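You operate a simulated robot arm through the tools that you are given. There is no shell and no other tool.

The job below is to be done with a simulated robot arm. You get a single attempt, and the scene is never put back.

TASK
Stack ring, bearing and collar on the tall post in card order.
Fine: the yellow set, by the tall card, number 1 lowest; push the yellow-band clip from the bench down on top.

It is judged by the outcome, as a careful person would: the job done as asked, and still so three seconds after it is handed in. It fails if anything else is knocked over, pushed out of place, dropped, spilled or broken.

THE ROBOT
A 6-joint arm with a two-finger parallel gripper, fixed in place. Base frame: the origin is at the foot of the arm, x ahead of it, y to its left, z up; the work surface is at about z = 870. Units: mm, rad, N and s.
With the tool pointing down near the work surface it reaches from about 300 to 660 mm from the base axis. Its first joint turns from -2.007 to 2.007 rad. Payload 3.43 kg.
The TCP is the grasp point between the finger pads, 34 mm short of the fingertips. In the tool frame z runs along the fingers and y along their closing line. Largest opening 128 mm; finger width 24, thickness 12; the body of the gripper, 48 by 130 mm, starts 96 mm behind the TCP.
Orientation is that of the tool frame in the base frame, as a unit quaternion [w, x, y, z]. With the fingers straight down and closing along the base's y, the tool's x points along the base's -x, its y along +y and its z along -z.

THE INTERFACE
- The arm moves only by the tool send_rows. Its arguments are lists of equal length, an entry for each row: "gripper": the closure in counts, from 0 (fully open) to 255 (shut); "xyz": the shift along the base's x, y, z in units of 30 mm (1.0 is 30 mm), a list of three; "angular": the turn, a rotation vector about the base's x, y, z in units of 6 degrees (1.0 is 6 degrees), a list of three. In form: {"gripper": [gripper, ...], "xyz": [[x, y, z], ...], "angular": [[wx, wy, wz], ...]}. A call has 1 to 20 rows; each row shifts and turns the commanded pose from where the row before left it. A call with a number of a shift or a turn outside -1 to 1 is refused whole. Each row takes 0.2 s and may step no farther than 50 mm and 0.15 rad from the row before; otherwise, or with a gripper value out of range, the whole call is refused. A pose out of reach is approached as far as the arm can. The call stops where the force on the tool passes 90 N (or 10 N more than at its start, if that is more) or the arm is blocked; 0.2 s more then pass. The fingers move at their own pace (about 153 mm/s each) and stop on an object; they squeeze with about 32 N. The grip force told is the motor's: it shows also when the fingers shut on nothing. Time passes only in rows, and 0.2 s behind the last, so rows that do not move let the fingers close. The reply holds the time, the measured pose of the TCP, the force on the tool along the base axes, the opening and the grip force, in the units named above and with some noise, with the torque about the TCP (base axes, N m) and any sound that the robot's microphone picked up, and new pictures: "pictures" is both (left out), scene, wrist or none.
- Cameras (640 x 400 px; columns grow to the right, rows downward): "scene" is fixed at [224.7, -504, 1420.1]; the picture's right is [0.32, 0.95, 0.00], its down [0.92, -0.31, -0.22] and it looks along [-0.21, 0.07, -0.97] (base axes); focal length 214 px, centre (320, 200). "wrist" rides on the gripper at [76, -11, -160] in the tool frame; the picture's right is [0.15, 0.99, 0.00], its down [-0.88, 0.13, -0.46] and it looks along [-0.45, 0.07, 0.89] (tool axes); focal length 234 px, centre (320, 200). There is no depth. A picture from a camera that has moved, and an enlarged one, comes with that camera's place and axes in the base frame and with its lens. The place of the scene camera against the robot may be out by one fixed shift of up to 25 mm in any direction.
- move_column(by): slides the trunk up (or, below 0, down) by that many mm; the arm rides with it, the base frame stays. It gives what a move gives, with no picture.
- close_up(camera, box): a new picture of the part [left, top, right, bottom] of that camera's present view, enlarged. The clock stands still meanwhile.
- sign_off(): hands the job in; it is judged then, once.

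Places have to be worked out from the pictures, the camera data and where the tool is seen. Open the gripper and draw the arm clear of the work before you hand the job in, unless the task says otherwise.

The tools are called after "Request:" by a JSON object that holds its "fn" and its "kwargs". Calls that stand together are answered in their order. send_rows: Moves the arm, as the interface text tells. Its arguments: {"type":"object","properties":{"gripper":{"type":"array","items":{"type":"number"}},"xyz":{"type":"array","items":{"type":"array","items":{"type":"number"}}},"angular":{"type":"array","items":{"type":"array","items":{"type":"number"}}},"pictures":{"type":"string","enum":["both","scene","wrist","none"]}},"required":["gripper","xyz","angular"]} The other tools are called the same way: move_column (by) slides the trunk up or down; close_up (camera, box) takes an enlarged picture of a part of a camera's view; sign_off () hands the job in.

At the start:

```text
time_s: 0.0
ee_pos: [108.7, -428.4, 1208.9]
tcp_rot: [0.0, -0.001, 1.0, 0.0]
contact_force: [-0.4, 0.0, 0.7]
moment: [0.01, 0.0, 0.02]
opening: 128.2
grip_force: 0.0
trunk travel left (down, up): [-875.0, 115.0]
```

scene: 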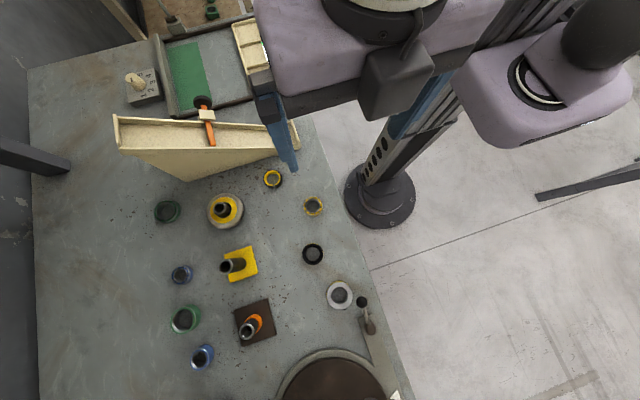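
wrist: 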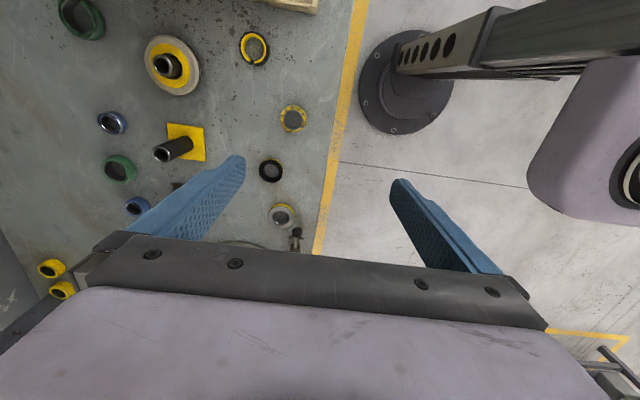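

The scene picture shows three posts (a yellow-based short one, an orange one, and one with a disc) and various rings; I need to see the details and find the cards. I take close-ups first.

Request:
{"fn": "close_up", "kwargs": {"camera": "scene", "box": [140, 160, 300, 260]}}

Request:
{"fn": "close_up", "kwargs": {"camera": "scene", "box": [150, 240, 310, 390]}}

Request:
{"fn": "close_up", "kwargs": {"camera": "scene", "box": [250, 160, 410, 340]}}

Request:
{"fn": "close_up", "kwargs": {"camera": "scene", "box": [100, 0, 300, 180]}}

Request:
{"fn": "close_up", "kwargs": {"camera": "wrist", "box": [0, 0, 320, 310]}}

```text
4.00 times, centred on (220, 210) of scene
camera zoom: at [224.7, -504.0, 1420.1], right [0.32, 0.95, 0.0], down [0.92, -0.31, -0.22], along [-0.21, 0.07, -0.97], focal length 858 px, centre (720, 160)
```

zoom: 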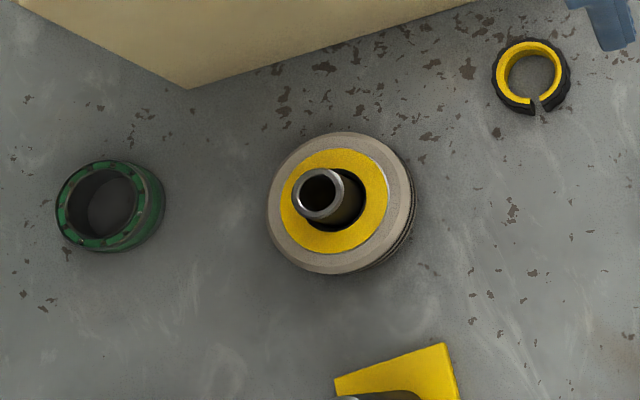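

```text
2.67 times, centred on (230, 315) of scene
camera zoom: at [224.7, -504.0, 1420.1], right [0.32, 0.95, 0.0], down [0.92, -0.31, -0.22], along [-0.21, 0.07, -0.97], focal length 572 px, centre (560, -107)
```

zoom: 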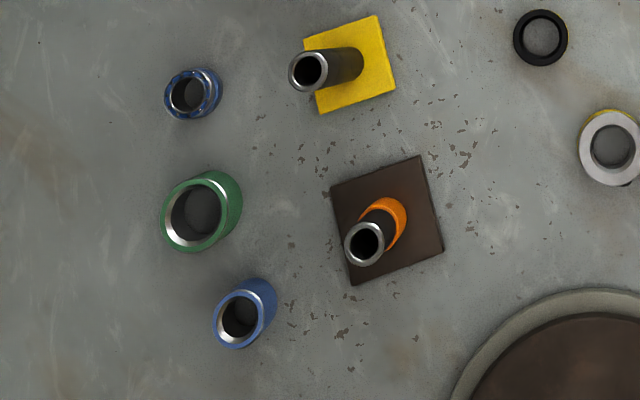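

```text
2.22 times, centred on (330, 250) of scene
camera zoom: at [224.7, -504.0, 1420.1], right [0.32, 0.95, 0.0], down [0.92, -0.31, -0.22], along [-0.21, 0.07, -0.97], focal length 477 px, centre (298, 89)
```

zoom: 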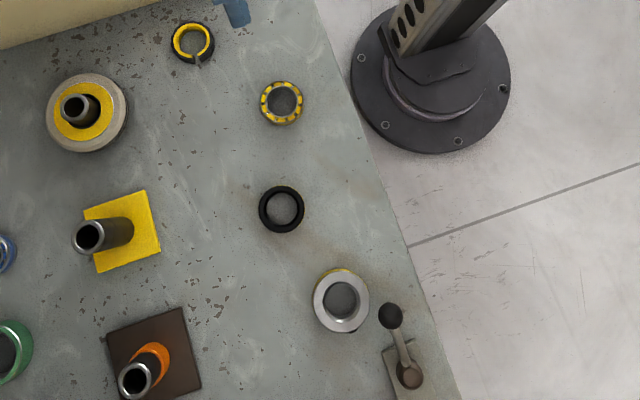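

```text
2.22 times, centred on (200, 90) of scene
camera zoom: at [224.7, -504.0, 1420.1], right [0.32, 0.95, 0.0], down [0.92, -0.31, -0.22], along [-0.21, 0.07, -0.97], focal length 477 px, centre (587, 444)
```

zoom: 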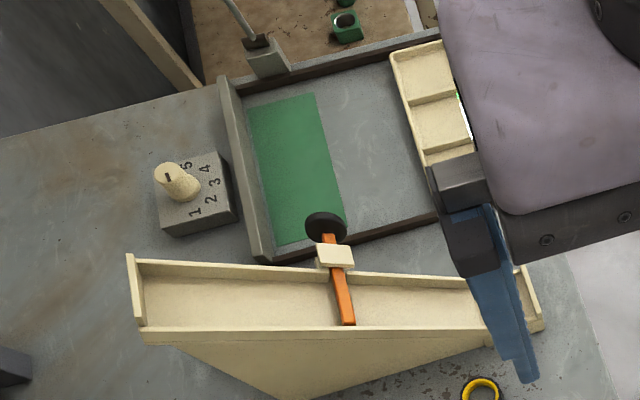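

```text
1.29 times, centred on (160, 155) of wrist
camera zoom: at [32.6, -440.2, 1367.9], right [-0.15, 0.99, 0.0], down [0.88, 0.13, 0.46], along [0.45, 0.07, -0.89], focal length 302 px, centre (526, 258)
```

zoom: 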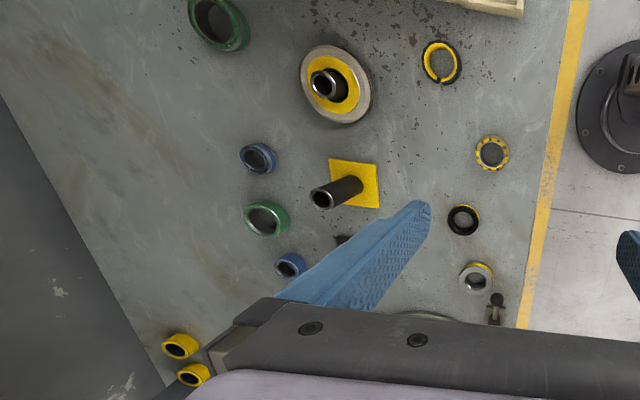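

The tall post seems to be the one on the yellow plate (about 87 mm tall at roughly (195,-700)); the cards aren't seen yet. I turn the wrist about vertical so that the wrist camera looks across the table toward the far side.

Request:
{"fn": "send_rows", "kwargs": {"gripper": [0, 0, 0, 0, 0, 0, 0, 0, 0, 0], "xyz": [[0, 0, 0], [0, 0, 0], [0, 0, 0], [0, 0, 0], [0, 0, 0], [0, 0, 0], [0, 0, 0], [0, 0, 0], [0, 0, 0], [0, 0, 0]], "angular": [[0, 0, -1], [0, 0, -1], [0, 0, -1], [0, 0, -1], [0, 0, -1], [0, 0, -1], [0, 0, -1], [0, 0, -1], [0, 0, -1], [0, 0, -1]], "pictures": "both"}}

```text
time_s: 2.2
ee_pos: [108.0, -429.2, 1207.7]
tcp_rot: [0.001, 0.501, 0.866, 0.0]
contact_force: [-1.1, 0.4, -0.9]
moment: [0.01, 0.02, -0.01]
opening: 128.0
grip_force: 0.0
trunk travel left (down, up): [-875.0, 115.0]
camera wrist: at [61.0, -368.8, 1367.9], right [0.78, 0.62, 0.0], down [0.55, -0.7, 0.46], along [0.28, -0.36, -0.89], focal length 234 px, centre (320, 200)
```

scene: 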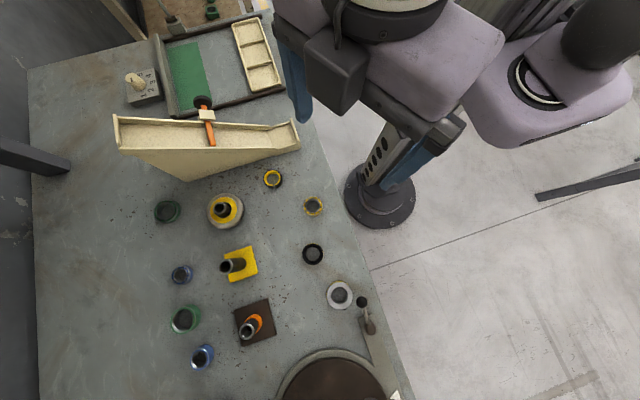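
wrist: 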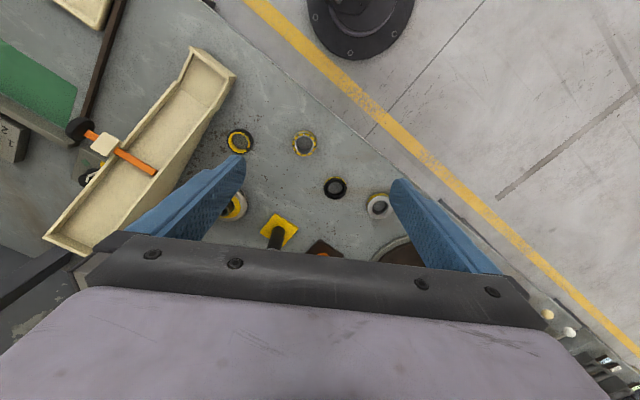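

The wrist view now shows the bench from above but no cards; something is at the lower right. I zoom into that and the other edges.

Request:
{"fn": "close_up", "kwargs": {"camera": "wrist", "box": [500, 260, 640, 400]}}

Request:
{"fn": "close_up", "kwargs": {"camera": "wrist", "box": [0, 0, 240, 260]}}

Request:
{"fn": "close_up", "kwargs": {"camera": "scene", "box": [100, 0, 310, 190]}}

Request:
{"fn": "close_up", "kwargs": {"camera": "scene", "box": [0, 0, 120, 260]}}

Request:
{"fn": "close_up", "kwargs": {"camera": "scene", "box": [260, 280, 460, 400]}}

```text
2.86 times, centred on (570, 330) of wrist
camera zoom: at [61.0, -368.8, 1367.9], right [0.78, 0.62, 0.0], down [0.55, -0.7, 0.46], along [0.28, -0.36, -0.89], focal length 669 px, centre (-394, -171)
```

zoom: 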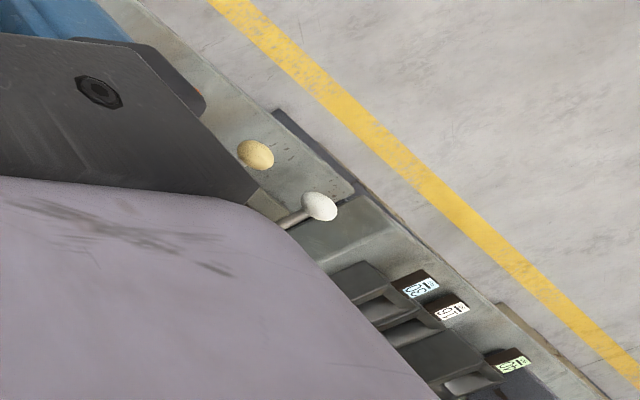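

```text
1.54 times, centred on (120, 130) of wrist
camera zoom: at [61.0, -368.8, 1367.9], right [0.78, 0.62, 0.0], down [0.55, -0.7, 0.46], along [0.28, -0.36, -0.89], focal length 360 px, centre (628, 308)
```

zoom: 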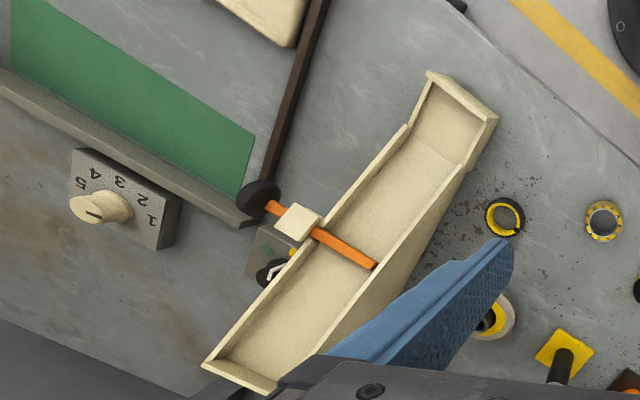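

```text
2.11 times, centred on (205, 95) of scene
camera zoom: at [224.7, -504.0, 1420.1], right [0.32, 0.95, 0.0], down [0.92, -0.31, -0.22], along [-0.21, 0.07, -0.97], focal length 452 px, centre (562, 421)
```

zoom: 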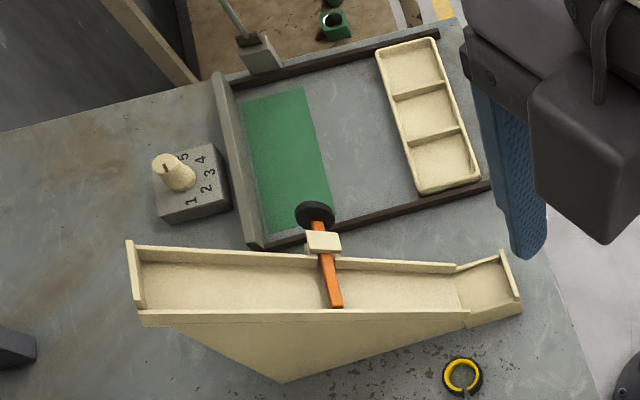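

```text
1.54 times, centred on (60, 130) of scene
camera zoom: at [224.7, -504.0, 1420.1], right [0.32, 0.95, 0.0], down [0.92, -0.31, -0.22], along [-0.21, 0.07, -0.97], focal length 330 px, centre (720, 308)
```

zoom: 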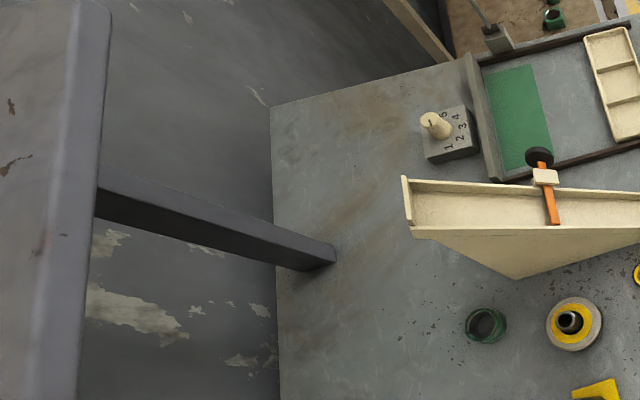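

```text
3.20 times, centred on (360, 340) of scene
camera zoom: at [224.7, -504.0, 1420.1], right [0.32, 0.95, 0.0], down [0.92, -0.31, -0.22], along [-0.21, 0.07, -0.97], focal length 686 px, centre (192, -248)
```

zoom: 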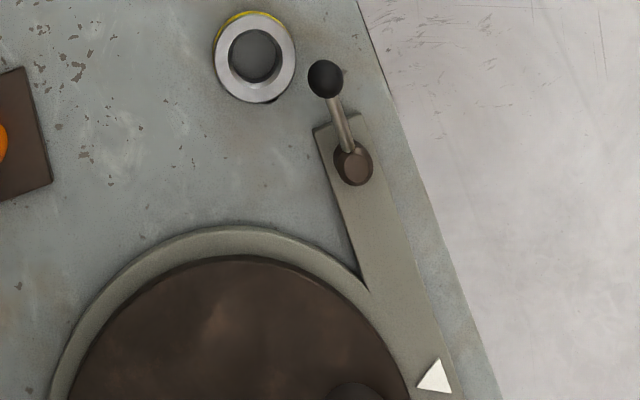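

No cards in these views yet. I turn the wrist the other way so that the top of the wrist picture looks out over the far side of the bench.

Request:
{"fn": "send_rows", "kwargs": {"gripper": [0, 0, 0, 0, 0, 0, 0, 0, 0, 0, 0, 0, 0, 0, 0, 0, 0, 0, 0, 0], "xyz": [[0, 0, 0], [0, 0, 0], [0, 0, 0], [0, 0, 0], [0, 0, 0], [0, 0, 0], [0, 0, 0], [0, 0, 0], [0, 0, 0], [0, 0, 0], [0, 0, 0], [0, 0, 0], [0, 0, 0], [0, 0, 0], [0, 0, 0], [0, 0, 0], [0, 0, 0], [0, 0, 0], [0, 0, 0], [0, 0, 0]], "angular": [[0, 0, 1], [0, 0, 1], [0, 0, 1], [0, 0, 1], [0, 0, 1], [0, 0, 1], [0, 0, 1], [0, 0, 1], [0, 0, 1], [0, 0, 1], [0, 0, 1], [0, 0, 1], [0, 0, 1], [0, 0, 1], [0, 0, 1], [0, 0, 1], [0, 0, 1], [0, 0, 1], [0, 0, 1], [0, 0, 1]], "pictures": "wrist"}}

```text
time_s: 6.4
ee_pos: [107.9, -430.5, 1208.7]
tcp_rot: [0.001, -0.501, 0.866, 0.0]
contact_force: [-1.0, -0.7, 0.0]
moment: [-0.03, 0.01, 0.02]
opening: 127.9
grip_force: 0.1
trunk travel left (down, up): [-875.0, 115.0]
camera wrist: at [80.4, -500.7, 1367.3], right [-0.93, 0.37, 0.0], down [0.33, 0.83, 0.46], along [0.17, 0.42, -0.89], focal length 234 px, centre (320, 200)
```

wrist: 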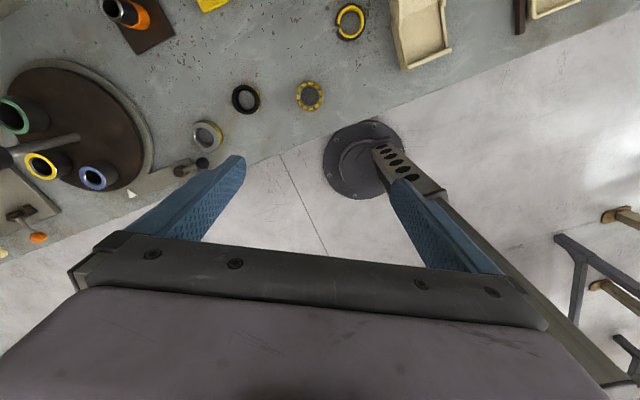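

A turntable with coloured pieces appears. Now I pitch the tool up so that the camera sees out across the bench toward the far wall.

Request:
{"fn": "send_rows", "kwargs": {"gripper": [0, 0, 0, 0, 0, 0, 0, 0], "xyz": [[0, 0, 0], [0, 0, 0], [0, 0, 0], [0, 0, 0], [0, 0, 0], [0, 0, 0], [0, 0, 0], [0, 0, 0]], "angular": [[-0.866, 0.5, 0], [-0.866, 0.5, 0], [-0.866, 0.5, 0], [-0.866, 0.5, 0], [-0.866, 0.5, 0], [-0.866, 0.5, 0], [-0.866, 0.5, 0], [-0.866, 0.5, 0]], "pictures": "both"}}

```text
time_s: 8.2
ee_pos: [110.0, -428.8, 1208.9]
tcp_rot: [-0.353, -0.457, 0.791, -0.204]
contact_force: [0.3, 0.4, 0.0]
moment: [0.02, 0.04, 0.02]
opening: 127.6
grip_force: 0.1
trunk travel left (down, up): [-875.0, 115.0]
camera wrist: at [153.1, -374.9, 1371.7], right [-0.91, 0.41, 0.11], down [0.35, 0.87, -0.35], along [-0.24, -0.28, -0.93], focal length 234 px, centre (320, 200)
```

scene: 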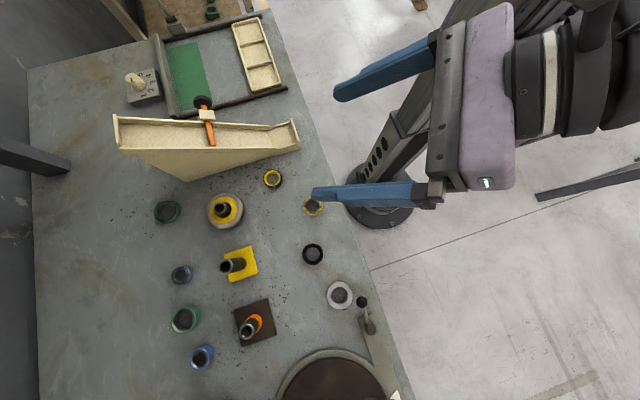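
wrist: 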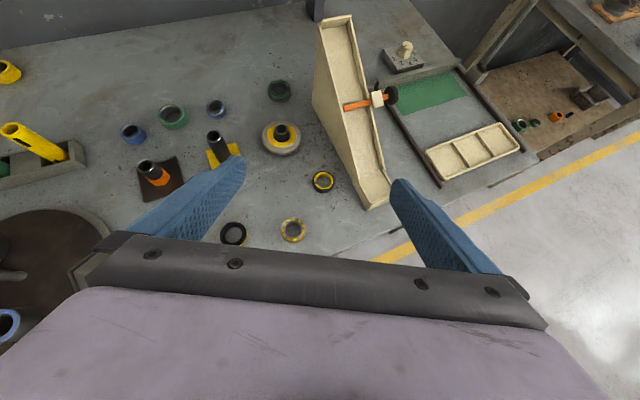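

Now the view is good. I pitch further to see the back wall and whatever stands there.

Request:
{"fn": "send_rows", "kwargs": {"gripper": [0, 0, 0, 0], "xyz": [[0, 0, 0], [0, 0, 0], [0, 0, 0], [0, 0, 0]], "angular": [[-0.866, 0.5, 0], [-0.866, 0.5, 0], [-0.866, 0.5, 0], [-0.866, 0.5, 0]], "pictures": "wrist"}}

Request:
{"fn": "close_up", "kwargs": {"camera": "wrist", "box": [0, 0, 320, 200]}}

Request:
{"fn": "close_up", "kwargs": {"camera": "wrist", "box": [320, 0, 640, 200]}}

```text
time_s: 9.2
ee_pos: [109.6, -430.2, 1208.2]
tcp_rot: [-0.51, -0.405, 0.699, -0.296]
contact_force: [0.6, 0.8, -0.1]
moment: [0.03, 0.01, -0.01]
opening: 128.0
grip_force: 0.0
trunk travel left (down, up): [-875.0, 115.0]
camera wrist: at [183.0, -323.8, 1329.6], right [-0.88, 0.45, 0.14], down [0.24, 0.67, -0.7], along [-0.41, -0.58, -0.7], focal length 234 px, centre (320, 200)
```

wrist: 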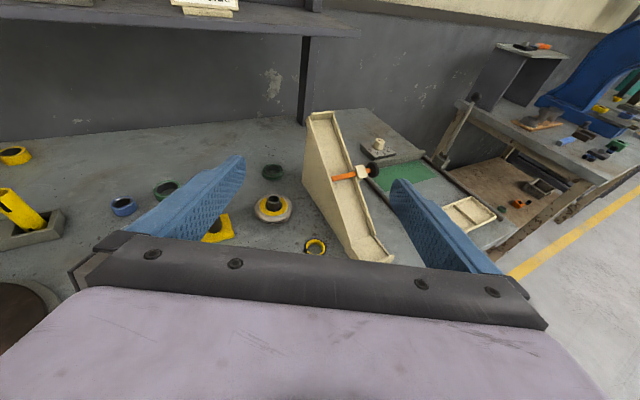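

```text
2.00 times, centred on (160, 100) of wrist
camera zoom: at [183.0, -323.8, 1329.6], right [-0.88, 0.45, 0.14], down [0.24, 0.67, -0.7], along [-0.41, -0.58, -0.7], focal length 468 px, centre (640, 400)
```

zoom: 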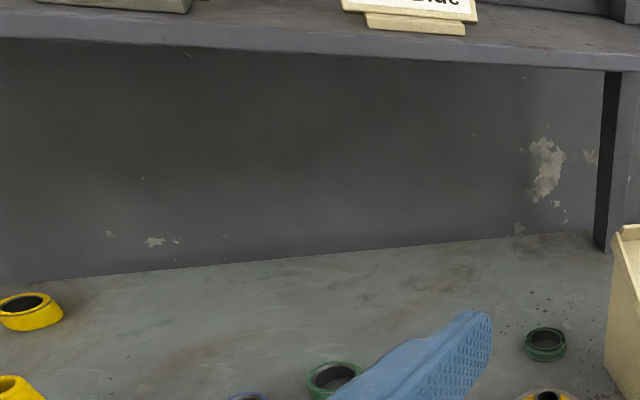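

```text
2.00 times, centred on (480, 100) of wrist
camera zoom: at [183.0, -323.8, 1329.6], right [-0.88, 0.45, 0.14], down [0.24, 0.67, -0.7], along [-0.41, -0.58, -0.7], focal length 468 px, centre (0, 400)
```

zoom: 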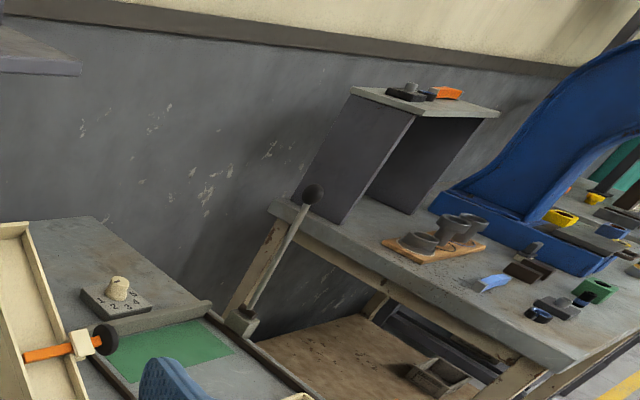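

There is a shelf on the back wall with a card on it. I pitch up further and turn slightly left to read it.

Request:
{"fn": "send_rows", "kwargs": {"gripper": [0, 0, 0, 0, 0, 0], "xyz": [[0, 0, 0.5], [0, 0, 0.5], [0, 0, 0.5], [0, 0, 0.5], [0, 0, 0], [0, 0, 0]], "angular": [[-0.866, 0.5, 0], [-0.866, 0.5, 0], [-0.866, 0.5, 0], [-0.866, 0.5, 0], [0, 0, 1], [0, 0, 1]], "pictures": "wrist"}}

Request:
{"fn": "close_up", "kwargs": {"camera": "wrist", "box": [0, 0, 320, 200]}}

Request:
{"fn": "close_up", "kwargs": {"camera": "wrist", "box": [200, 0, 520, 200]}}

```text
time_s: 10.6
ee_pos: [111.1, -433.6, 1268.6]
tcp_rot: [0.601, 0.393, -0.542, 0.437]
contact_force: [0.9, -0.5, 0.5]
moment: [0.0, -0.01, 0.01]
opening: 128.1
grip_force: 0.1
out of reach, approached as far as the arm can: row 6
trunk travel left (down, up): [-875.0, 115.0]
camera wrist: at [173.6, -278.0, 1327.2], right [-0.94, 0.32, 0.15], down [-0.01, 0.38, -0.92], along [-0.35, -0.87, -0.35], focal length 234 px, centre (320, 200)
```

wrist: 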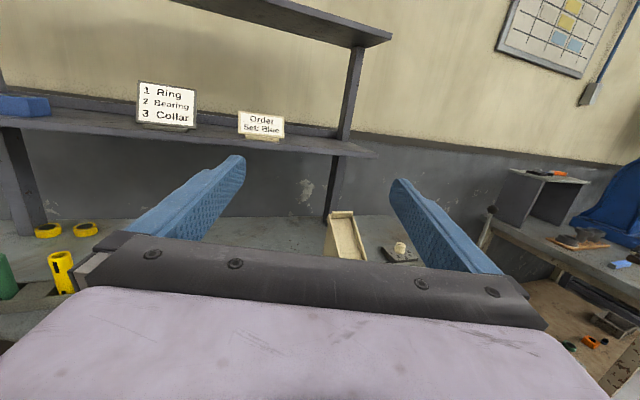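

```text
2.00 times, centred on (160, 100) of wrist
camera zoom: at [173.6, -278.0, 1327.2], right [-0.94, 0.32, 0.15], down [-0.01, 0.38, -0.92], along [-0.35, -0.87, -0.35], focal length 468 px, centre (640, 400)
```

zoom: 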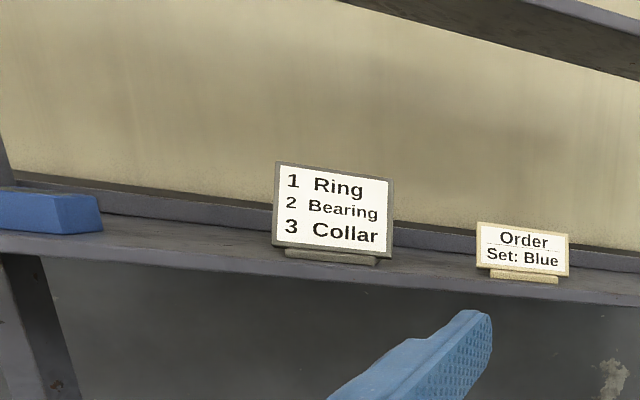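

```text
2.00 times, centred on (360, 100) of wrist
camera zoom: at [173.6, -278.0, 1327.2], right [-0.94, 0.32, 0.15], down [-0.01, 0.38, -0.92], along [-0.35, -0.87, -0.35], focal length 468 px, centre (240, 400)
```

zoom: 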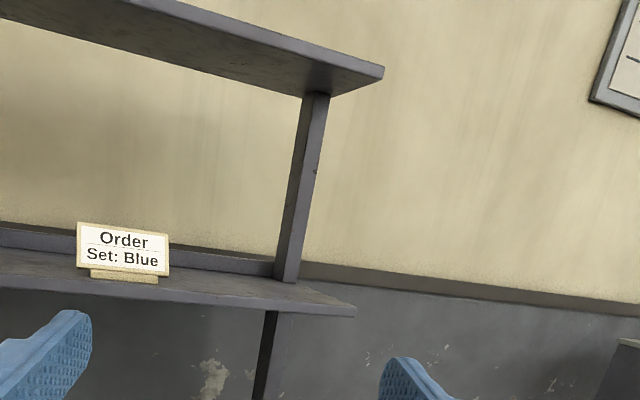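

The tall card reads 1 Ring, 2 Bearing, 3 Collar; the small card says Set: Blue, which the instruction overrides with yellow. I check whether there are any other cards farther left on the shelf.

Request:
{"fn": "send_rows", "kwargs": {"gripper": [0, 0, 0, 0, 0, 0], "xyz": [[1, 0.3, 0], [1, 0.3, 0], [1, 0.3, 0], [1, 0.3, 0], [0.5, 0, 0], [0, 0, 0]], "angular": [[0, 0, 1], [0, 0, 1], [0, 0, 1], [0, 0, 1], [0, 0, 0], [0, 0, 0]], "pictures": "wrist"}}

Request:
{"fn": "close_up", "kwargs": {"camera": "wrist", "box": [0, 0, 320, 300]}}

```text
time_s: 12.0
ee_pos: [261.8, -416.5, 1275.9]
tcp_rot: [0.497, 0.497, -0.447, 0.553]
contact_force: [0.8, 0.9, -0.4]
moment: [0.01, 0.01, 0.0]
opening: 128.2
grip_force: 0.0
out of reach, approached as far as the arm can: row 1, 2, 3, 4
trunk travel left (down, up): [-875.0, 115.0]
camera wrist: at [256.0, -248.9, 1334.2], right [-0.99, -0.09, 0.14], down [-0.17, 0.34, -0.92], along [0.03, -0.93, -0.35], focal length 234 px, centre (320, 200)
```

wrist: 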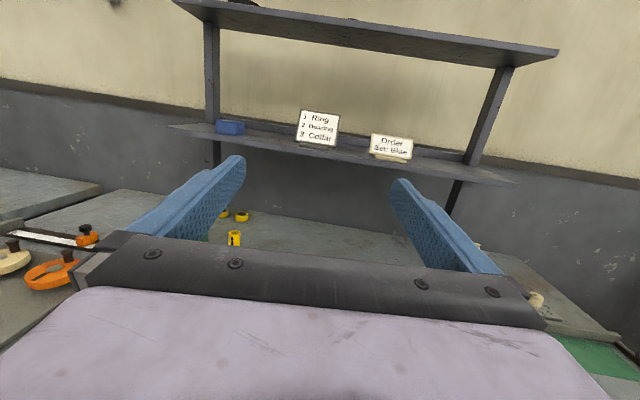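

```text
1.33 times, centred on (160, 150) of wrist
camera zoom: at [256.0, -248.9, 1334.2], right [-0.99, -0.09, 0.14], down [-0.17, 0.34, -0.92], along [0.03, -0.93, -0.35], focal length 312 px, centre (533, 267)
```

zoom: 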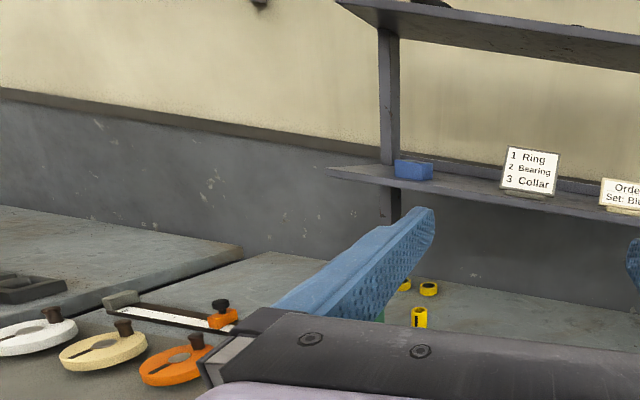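

Only these two cards, so the order from bottom is yellow Ring, Bearing, Collar, then the yellow-band clip. I pitch the tool back down to about 36° so that the camera looks straight down on the pieces, and lower the tool.

Request:
{"fn": "send_rows", "kwargs": {"gripper": [0, 0, 0, 0, 0, 0, 0, 0, 0, 0, 0, 0, 0, 0], "xyz": [[0, 0, 0], [0, 0, 0], [0, 0, 0], [0, 0, 0], [0, 0, 0], [0, 0, -0.5], [-0.5, 0, -0.5], [-0.5, 0, -1], [-0.5, 0, -1], [0, 0, -1], [0, 0, -1], [0, 0, -1], [0, 0, -1], [0, 0, 0]], "angular": [[0.9945, 0.105, 0], [0.9945, 0.105, 0], [0.9945, 0.105, 0], [0.9945, 0.105, 0], [0.9945, 0.105, 0], [0.9945, 0.105, 0], [0.9945, 0.105, 0], [0.9945, 0.105, 0], [0.9945, 0.105, 0], [0.9945, 0.105, 0], [0, 0, 0], [0, 0, 0], [0, 0, 0], [0, 0, 0]], "pictures": "both"}}

```text
time_s: 15.0
ee_pos: [218.5, -418.4, 1066.1]
tcp_rot: [0.207, 0.707, -0.636, 0.23]
contact_force: [-0.4, -0.4, -0.1]
moment: [0.01, 0.0, -0.01]
opening: 127.8
grip_force: 0.1
trunk travel left (down, up): [-875.0, 115.0]
camera wrist: at [226.4, -383.6, 1239.6], right [-0.97, -0.22, 0.09], down [-0.23, 0.96, -0.15], along [-0.05, -0.16, -0.99], focal length 234 px, centre (320, 200)
```

scene: 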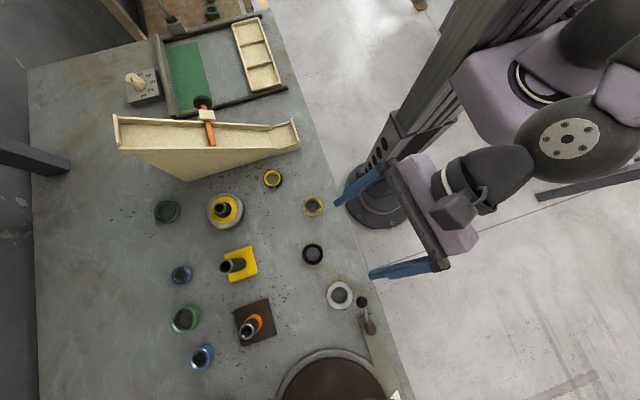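
wrist: 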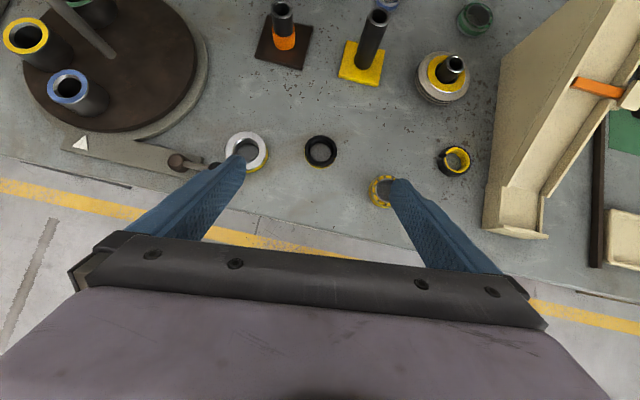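

Clear view now. I zoom on the row of four small pieces and on the posts.

Request:
{"fn": "close_up", "kwargs": {"camera": "wrist", "box": [200, 110, 340, 200]}}

Request:
{"fn": "close_up", "kwargs": {"camera": "wrist", "box": [340, 120, 500, 220]}}

Request:
{"fn": "close_up", "kwargs": {"camera": "wrist", "box": [240, 0, 400, 100]}}

Request:
{"fn": "close_up", "kwargs": {"camera": "wrist", "box": [390, 0, 550, 120]}}

Request:
{"fn": "close_up", "kwargs": {"camera": "wrist", "box": [0, 0, 240, 160]}}

```text
4.44 times, centred on (270, 155) of wrist
camera zoom: at [226.4, -383.6, 1239.6], right [-0.97, -0.22, 0.09], down [-0.23, 0.96, -0.15], along [-0.05, -0.16, -0.99], focal length 1041 px, centre (542, 400)
```

zoom: 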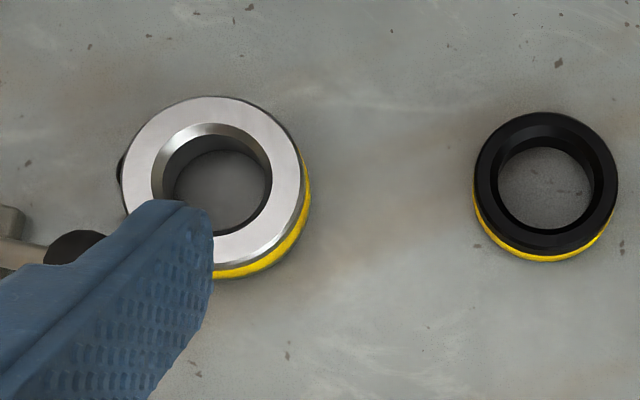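

```text
4.00 times, centred on (420, 170) of wrist
camera zoom: at [226.4, -383.6, 1239.6], right [-0.97, -0.22, 0.09], down [-0.23, 0.96, -0.15], along [-0.05, -0.16, -0.99], focal length 937 px, centre (-80, 320)
```

zoom: 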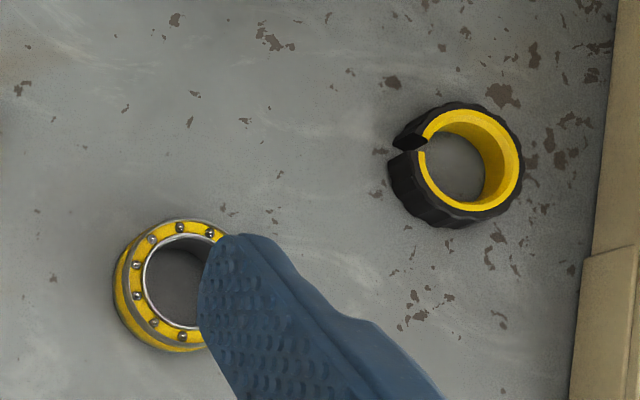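

```text
4.00 times, centred on (320, 50) of wrist
camera zoom: at [226.4, -383.6, 1239.6], right [-0.97, -0.22, 0.09], down [-0.23, 0.96, -0.15], along [-0.05, -0.16, -0.99], focal length 937 px, centre (320, 800)
```

zoom: 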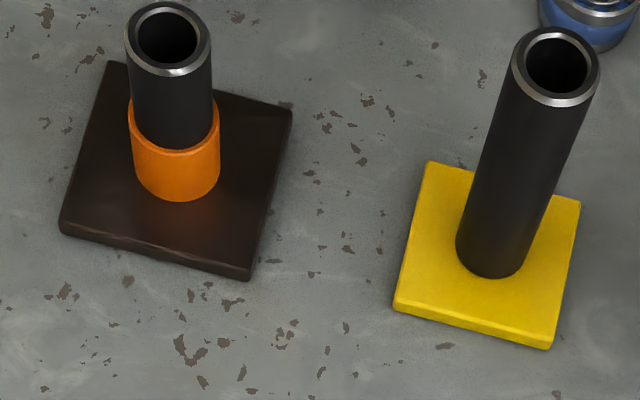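

```text
3.33 times, centred on (470, 60) of wrist
camera zoom: at [226.4, -383.6, 1239.6], right [-0.97, -0.22, 0.09], down [-0.23, 0.96, -0.15], along [-0.05, -0.16, -0.99], focal length 781 px, centre (-180, 667)
```

zoom: 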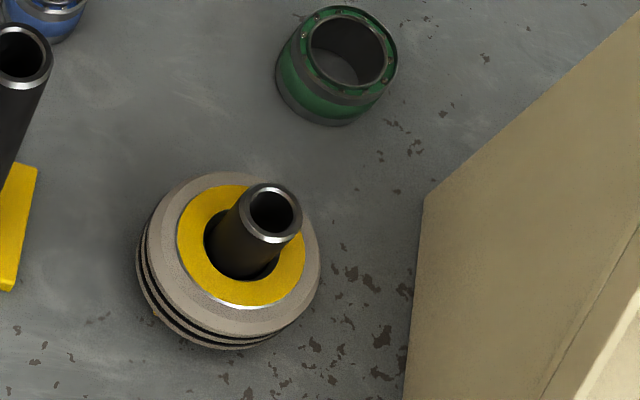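

```text
2.50 times, centred on (120, 80) of wrist
camera zoom: at [226.4, -383.6, 1239.6], right [-0.97, -0.22, 0.09], down [-0.23, 0.96, -0.15], along [-0.05, -0.16, -0.99], focal length 585 px, centre (820, 500)
```

zoom: 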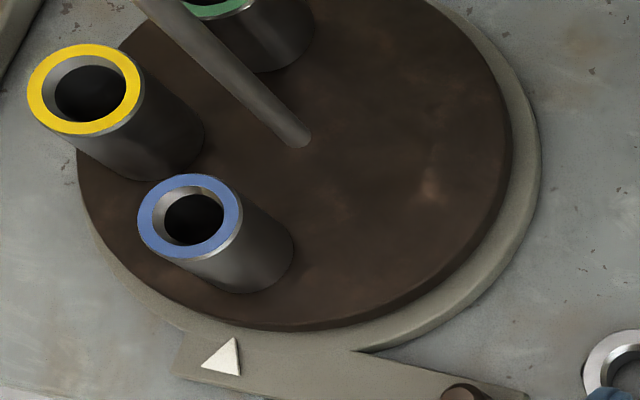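

Pieces identified: silver one with set screw = collar, black one with yellow band = ring, balls = bearing, split one = clip; the yellow-plate post is the tall one. I now test how far the arm reaches by moving high above the tall post with the tool going to vertical.

Request:
{"fn": "send_rows", "kwargs": {"gripper": [0, 0, 0, 0, 0, 0, 0, 0, 0, 0, 0], "xyz": [[0, 0, 0.5], [-0.1, -1, 0.3], [-0.1, -1, 0], [-0.1, -1, 0], [-0.1, -1, 0], [-0.1, -1, 0], [-0.1, -1, 0], [-0.1, -1, 0], [-0.1, -1, 0], [0, -1, 0], [0, -0.4, 0]], "angular": [[0, 0, 1], [0, 0, 0.6], [0.963, 0.269, 0], [0.963, 0.269, 0], [0.963, 0.269, 0], [0, 0, 0], [0, 0, 0], [0, 0, 0], [0, 0, 0], [0, 0, 0], [0, 0, 0]], "pictures": "both"}}

```text
time_s: 17.4
ee_pos: [298.1, -620.9, 1076.7]
tcp_rot: [0.098, 0.782, -0.603, 0.123]
contact_force: [-0.1, 0.0, 0.1]
moment: [-0.03, 0.0, -0.01]
opening: 128.1
grip_force: 0.0
out of reach, approached as far as the arm can: row 4, 5, 6, 7, 8, 9, 10, 11
trunk travel left (down, up): [-875.0, 115.0]
camera wrist: at [314.9, -638.6, 1251.7], right [-0.92, -0.39, 0.05], down [-0.38, 0.91, 0.16], along [-0.11, 0.13, -0.99], focal length 234 px, centre (320, 200)
```

scene: 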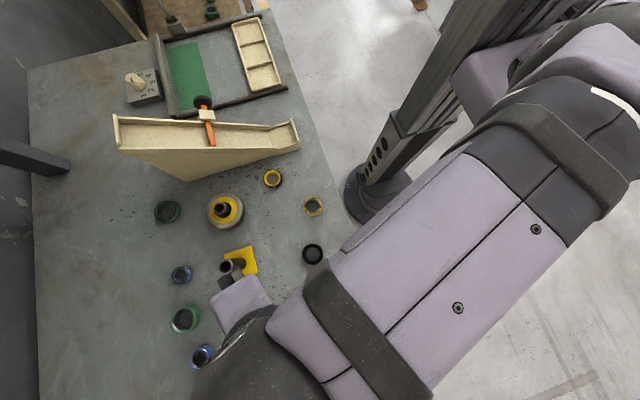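
wrist: 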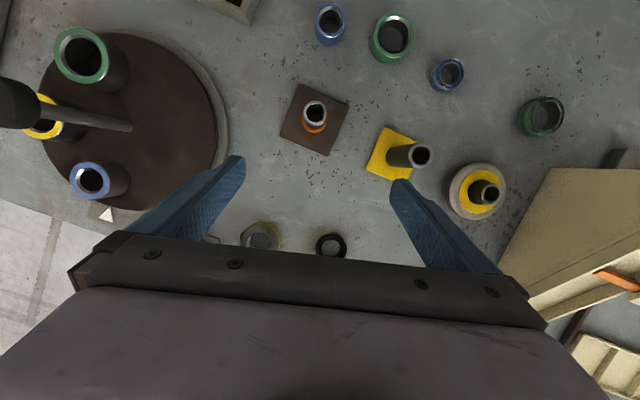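

The arm reached only (298,-621), oddly offset sideways, which suggests a wrist-joint limit at this yaw. I turn the tool yaw back by 24° to see if the position then comes on target.

Request:
{"fn": "send_rows", "kwargs": {"gripper": [0, 0, 0, 0, 0, 0], "xyz": [[0, 0, 0], [0, 0, 0], [0, 0, 0], [0, 0, 0], [0, 0, 0], [0, 0, 0]], "angular": [[0, 0, -1], [0, 0, -1], [0, 0, -1], [0, 0, -1], [0, 0, 0], [0, 0, 0]], "pictures": "wrist"}}

```text
time_s: 18.8
ee_pos: [295.2, -615.5, 1074.9]
tcp_rot: [-0.119, -0.645, 0.747, -0.103]
contact_force: [0.4, 0.0, 0.1]
moment: [-0.01, -0.02, 0.01]
opening: 128.2
grip_force: 0.0
out of reach, approached as far as the arm can: row 4
trunk travel left (down, up): [-875.0, 115.0]
camera wrist: at [302.9, -638.5, 1250.1], right [-1.0, 0.01, 0.04], down [0.01, 0.99, 0.16], along [-0.04, 0.16, -0.99], focal length 234 px, centre (320, 200)
```

wrist: 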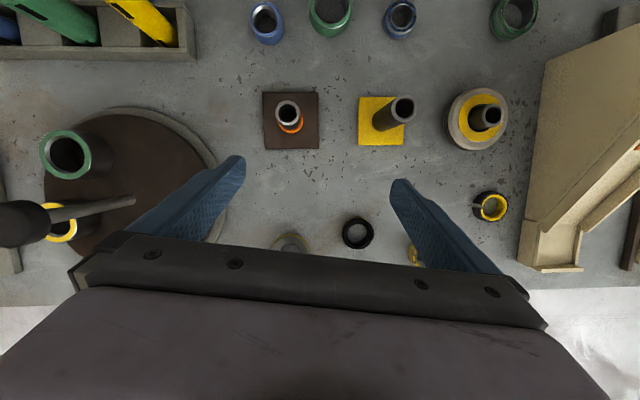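

The commanded pose follows the reached pose. I move in -x toward the post's bearing, keeping the distance within about 650 mm.

Request:
{"fn": "send_rows", "kwargs": {"gripper": [0, 0, 0, 0, 0, 0], "xyz": [[-0.8, 0, 0], [-0.8, 0, 0], [-0.8, 0, 0], [-0.8, 0, 0], [0, 0, 0], [0, 0, 0]], "angular": [[0, 0, 0], [0, 0, 0], [0, 0, 0], [0, 0, 0], [0, 0, 0], [0, 0, 0]], "pictures": "both"}}

```text
time_s: 20.2
ee_pos: [207.5, -642.0, 1083.7]
tcp_rot: [-0.118, -0.645, 0.748, -0.101]
contact_force: [-0.2, 0.0, -0.1]
moment: [-0.01, -0.01, 0.01]
opening: 127.9
grip_force: 0.1
out of reach, approached as far as the arm can: row 1, 2, 3, 4
trunk travel left (down, up): [-875.0, 115.0]
camera wrist: at [216.0, -666.3, 1257.8], right [-1.0, 0.01, 0.05], down [0.01, 0.99, 0.16], along [-0.04, 0.16, -0.99], focal length 234 px, centre (320, 200)
```

scene: 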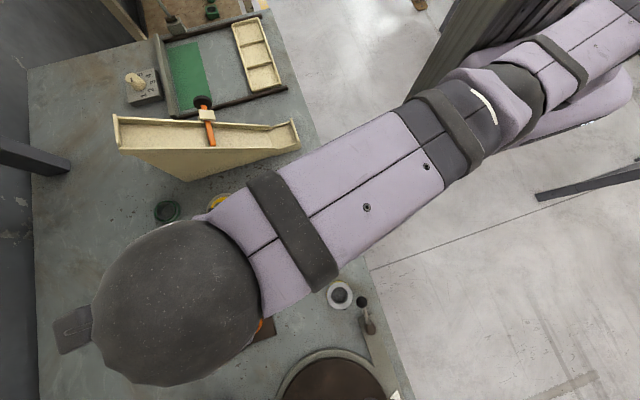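
wrist: 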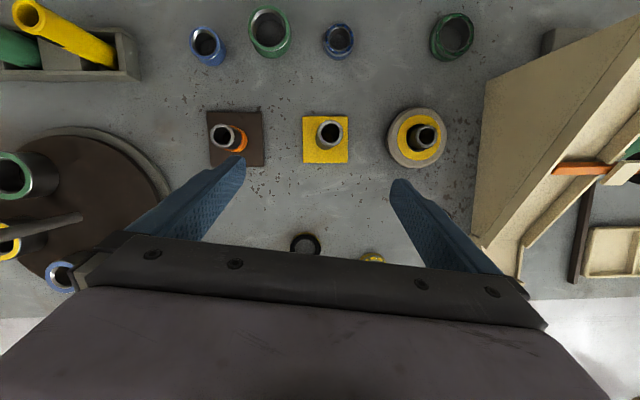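

At 18° tilt the reach here is about 675 mm. I increase the outward tilt by another 18° and then go outward to see whether the post position (about 725 mm) is reachable with tilt.

Request:
{"fn": "send_rows", "kwargs": {"gripper": [0, 0, 0, 0, 0, 0, 0], "xyz": [[0, 0, 0], [0, 0, 0], [0, 0, 0], [0, -1, 0], [0, -0.9, 0], [0, 0, 0], [0, 0, 0]], "angular": [[-0.988, 0.156, 0], [-0.988, 0.156, 0], [-0.988, 0.156, 0], [0, 0, 0], [0, 0, 0], [0, 0, 0], [0, 0, 0]], "pictures": "both"}}

```text
time_s: 21.8
ee_pos: [217.9, -713.5, 1086.2]
tcp_rot: [-0.235, -0.622, 0.72, -0.201]
contact_force: [-0.1, 0.5, -0.3]
moment: [0.0, 0.02, 0.01]
opening: 127.8
grip_force: 0.0
out of reach, approached as far as the arm can: row 1, 2, 3, 4, 5
trunk travel left (down, up): [-875.0, 115.0]
camera wrist: at [233.4, -684.4, 1259.3], right [-1.0, 0.03, 0.09], down [0.01, 0.99, -0.15], along [-0.09, -0.15, -0.98], focal length 234 px, centre (320, 200)
```

scene: 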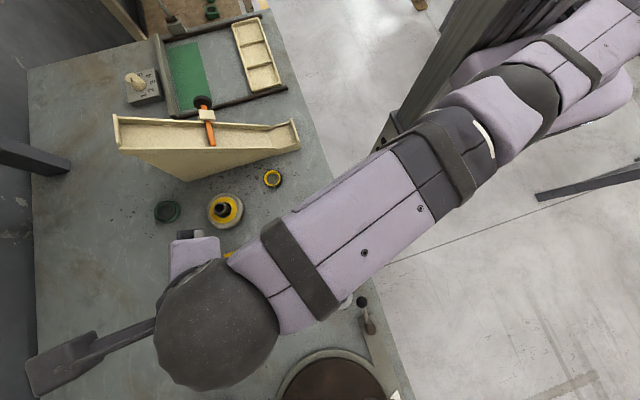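
wrist: 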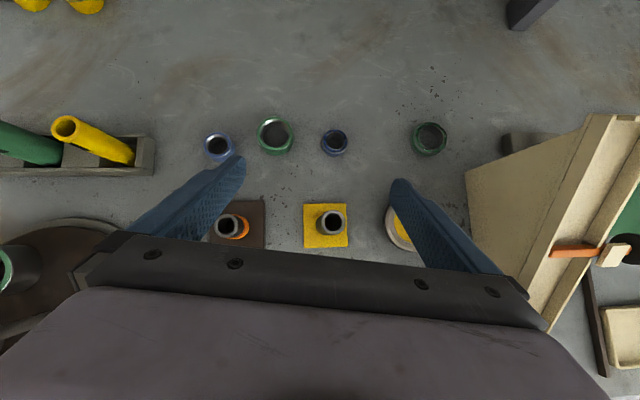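

With ~36° outward tilt the tool reaches 746 mm from the axis, so the post is reachable with tilt. I zoom in to locate the post, the pieces beyond it and their identity more accurately.

Request:
{"fn": "close_up", "kwargs": {"camera": "wrist", "box": [200, 180, 440, 270]}}

Request:
{"fn": "close_up", "kwargs": {"camera": "wrist", "box": [190, 90, 460, 190]}}

Request:
{"fn": "close_up", "kwargs": {"camera": "wrist", "box": [0, 0, 180, 190]}}

```text
2.67 times, centred on (320, 225) of wrist
camera zoom: at [233.4, -684.4, 1259.3], right [-1.0, 0.03, 0.09], down [0.01, 0.99, -0.15], along [-0.09, -0.15, -0.98], focal length 624 px, centre (320, 133)
```

zoom: 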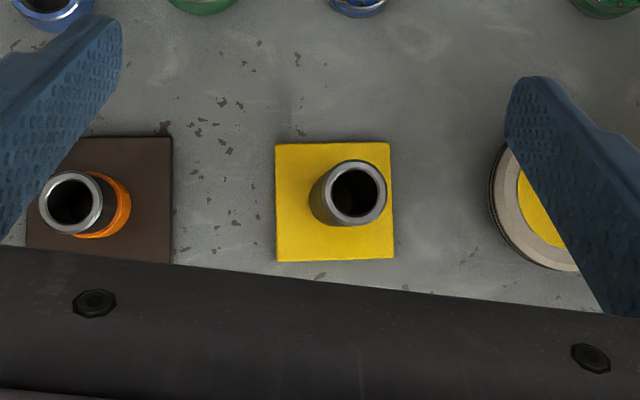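

```text
2.37 times, centred on (325, 140) of wrist
camera zoom: at [233.4, -684.4, 1259.3], right [-1.0, 0.03, 0.09], down [0.01, 0.99, -0.15], along [-0.09, -0.15, -0.98], focal length 555 px, centre (308, 342)
```

zoom: 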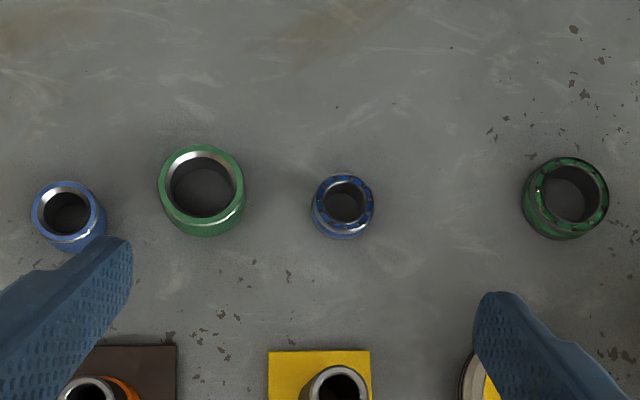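

```text
2.11 times, centred on (90, 95) of wrist
camera zoom: at [233.4, -684.4, 1259.3], right [-1.0, 0.03, 0.09], down [0.01, 0.99, -0.15], along [-0.09, -0.15, -0.98], focal length 493 px, centre (804, 421)
```

zoom: 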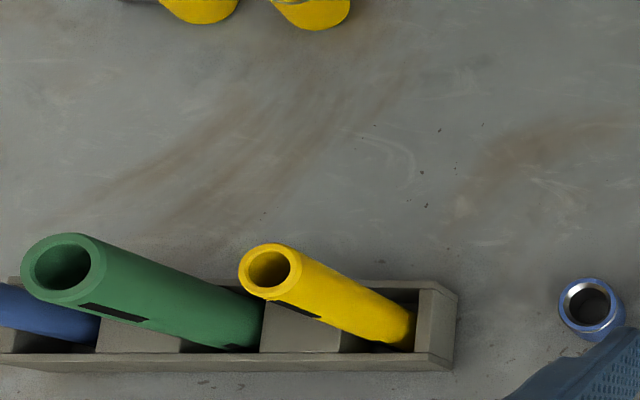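

Post base is about (190,-699), top near z≈976, diameter ≈27 mm. I set a common working orientation (30° outward tilt, heading along the post's radial) and move back to hover with the black ring about 100 mm ahead on the tool axis.

Request:
{"fn": "send_rows", "kwargs": {"gripper": [80, 80, 80, 80, 80, 80, 80, 80, 80, 80, 80], "xyz": [[-0.2, 0.95, 0], [0, 0.95, 0], [0, 0.95, 0], [0, 0.95, 0], [0, 0.95, 0], [0, 0.95, -0.5], [0, 0.784, -0.9], [0, 0.784, -0.9], [0, 0.784, -0.9], [0, 0, -0.8], [0, 0, 0]], "angular": [[0, 0, 1], [0, 0, 1], [0, 0, 1], [0, 0, 0.9], [0.966, 0.259, 0], [0, 0, 0], [0, 0, 0], [0, 0, 0], [0, 0, 0], [0, 0, 0], [0, 0, 0]], "pictures": "both"}}

```text
time_s: 24.2
ee_pos: [342.0, -668.3, 999.6]
tcp_rot: [0.159, 0.767, -0.588, 0.204]
contact_force: [-0.5, 0.5, -0.5]
moment: [-0.02, -0.03, -0.02]
opening: 87.6
grip_force: 0.0
out of reach, approached as far as the arm can: row 1, 2, 3, 4, 5, 6, 7, 8, 9
trunk travel left (down, up): [-875.0, 115.0]
camera wrist: at [349.6, -650.6, 1175.0], right [-0.92, -0.38, 0.08], down [-0.38, 0.92, -0.04], along [-0.05, -0.07, -1.0], focal length 234 px, centre (320, 200)
```

scene: 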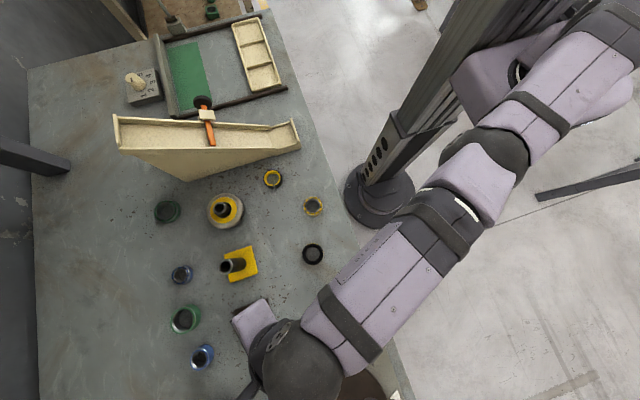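
wrist: 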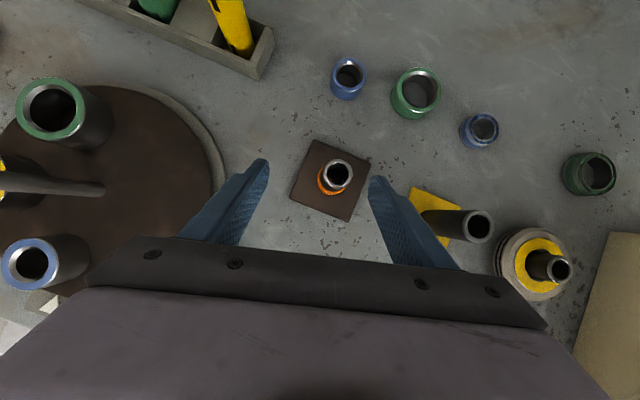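

The arm was fully stretched (elbow singular) and slid along its reach sphere to (342,-668,1000). I pull inward radially and slightly up in small steps to get the elbow bent again.

Request:
{"fn": "send_rows", "kwargs": {"gripper": [80, 80, 80], "xyz": [[-0.4, 0.8, 0.1], [-0.4, 0.8, 0.1], [0, 0, 0]], "angular": [[0, 0, 0], [0, 0, 0], [0, 0, 0]], "pictures": "none"}}

```text
time_s: 25.0
ee_pos: [341.7, -667.3, 1001.8]
tcp_rot: [0.158, 0.766, -0.588, 0.204]
contact_force: [0.6, -0.8, -0.2]
moment: [0.01, -0.02, 0.01]
opening: 87.8
grip_force: 0.0
out of reach, approached as far as the arm can: row 1, 2
trunk travel left (down, up): [-875.0, 115.0]
```

The elbow is stuck near its straight limit. I raise the trunk 80 mm (keeps the joints, gives clearance), then try moving straight down which should bend the elbow.

Request:
{"fn": "move_column", "kwargs": {"by": 80}}

Request:
{"fn": "send_rows", "kwargs": {"gripper": [80, 80, 80], "xyz": [[0, 0, -0.8], [0, 0, -0.8], [0, 0, 0]], "angular": [[0, 0, 0], [0, 0, 0], [0, 0, 0]], "pictures": "both"}}

```text
time_s: 26.2
ee_pos: [342.7, -667.4, 1083.0]
tcp_rot: [0.159, 0.767, -0.588, 0.204]
contact_force: [-0.3, -0.5, 0.3]
moment: [0.01, -0.02, 0.04]
opening: 87.6
grip_force: 0.1
trunk travel left (down, up): [-955.0, 35.0]
```

```text
time_s: 27.0
ee_pos: [342.1, -666.4, 1035.1]
tcp_rot: [0.158, 0.767, -0.587, 0.204]
contact_force: [0.1, 0.6, -0.6]
moment: [-0.02, 0.02, -0.01]
opening: 87.6
grip_force: 0.2
trunk travel left (down, up): [-955.0, 35.0]
camera wrist: at [350.1, -650.5, 1212.0], right [-0.92, -0.38, 0.08], down [-0.38, 0.92, -0.04], along [-0.05, -0.07, -1.0], focal length 234 px, centre (320, 200)
```

scene: 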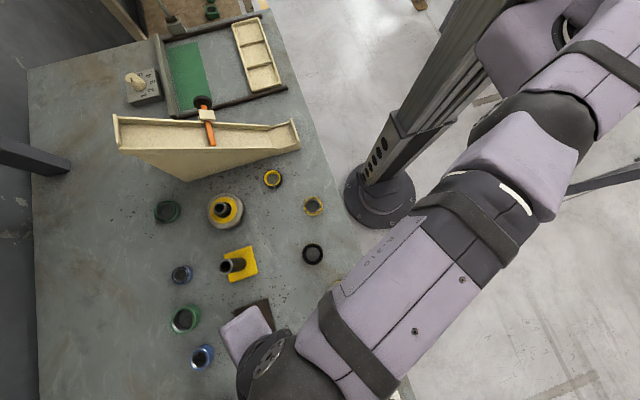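
wrist: 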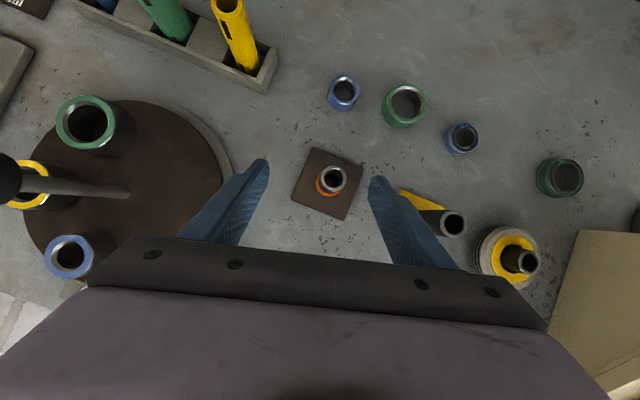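

Down-motion worked without complaint. Now test pulling inward again.

Request:
{"fn": "send_rows", "kwargs": {"gripper": [80, 80, 80, 80], "xyz": [[-0.3, 0.6, 0], [-0.3, 0.6, 0], [-0.3, 0.6, 0], [0, 0, 0]], "angular": [[0, 0, 0], [0, 0, 0], [0, 0, 0], [0, 0, 0]], "pictures": "none"}}

```text
time_s: 28.0
ee_pos: [342.8, -665.4, 1037.0]
tcp_rot: [0.158, 0.767, -0.587, 0.204]
contact_force: [-0.3, 0.2, -0.1]
moment: [0.0, -0.03, 0.03]
opening: 88.0
grip_force: 0.1
out of reach, approached as far as the arm can: row 1, 2, 3
trunk travel left (down, up): [-955.0, 35.0]
```

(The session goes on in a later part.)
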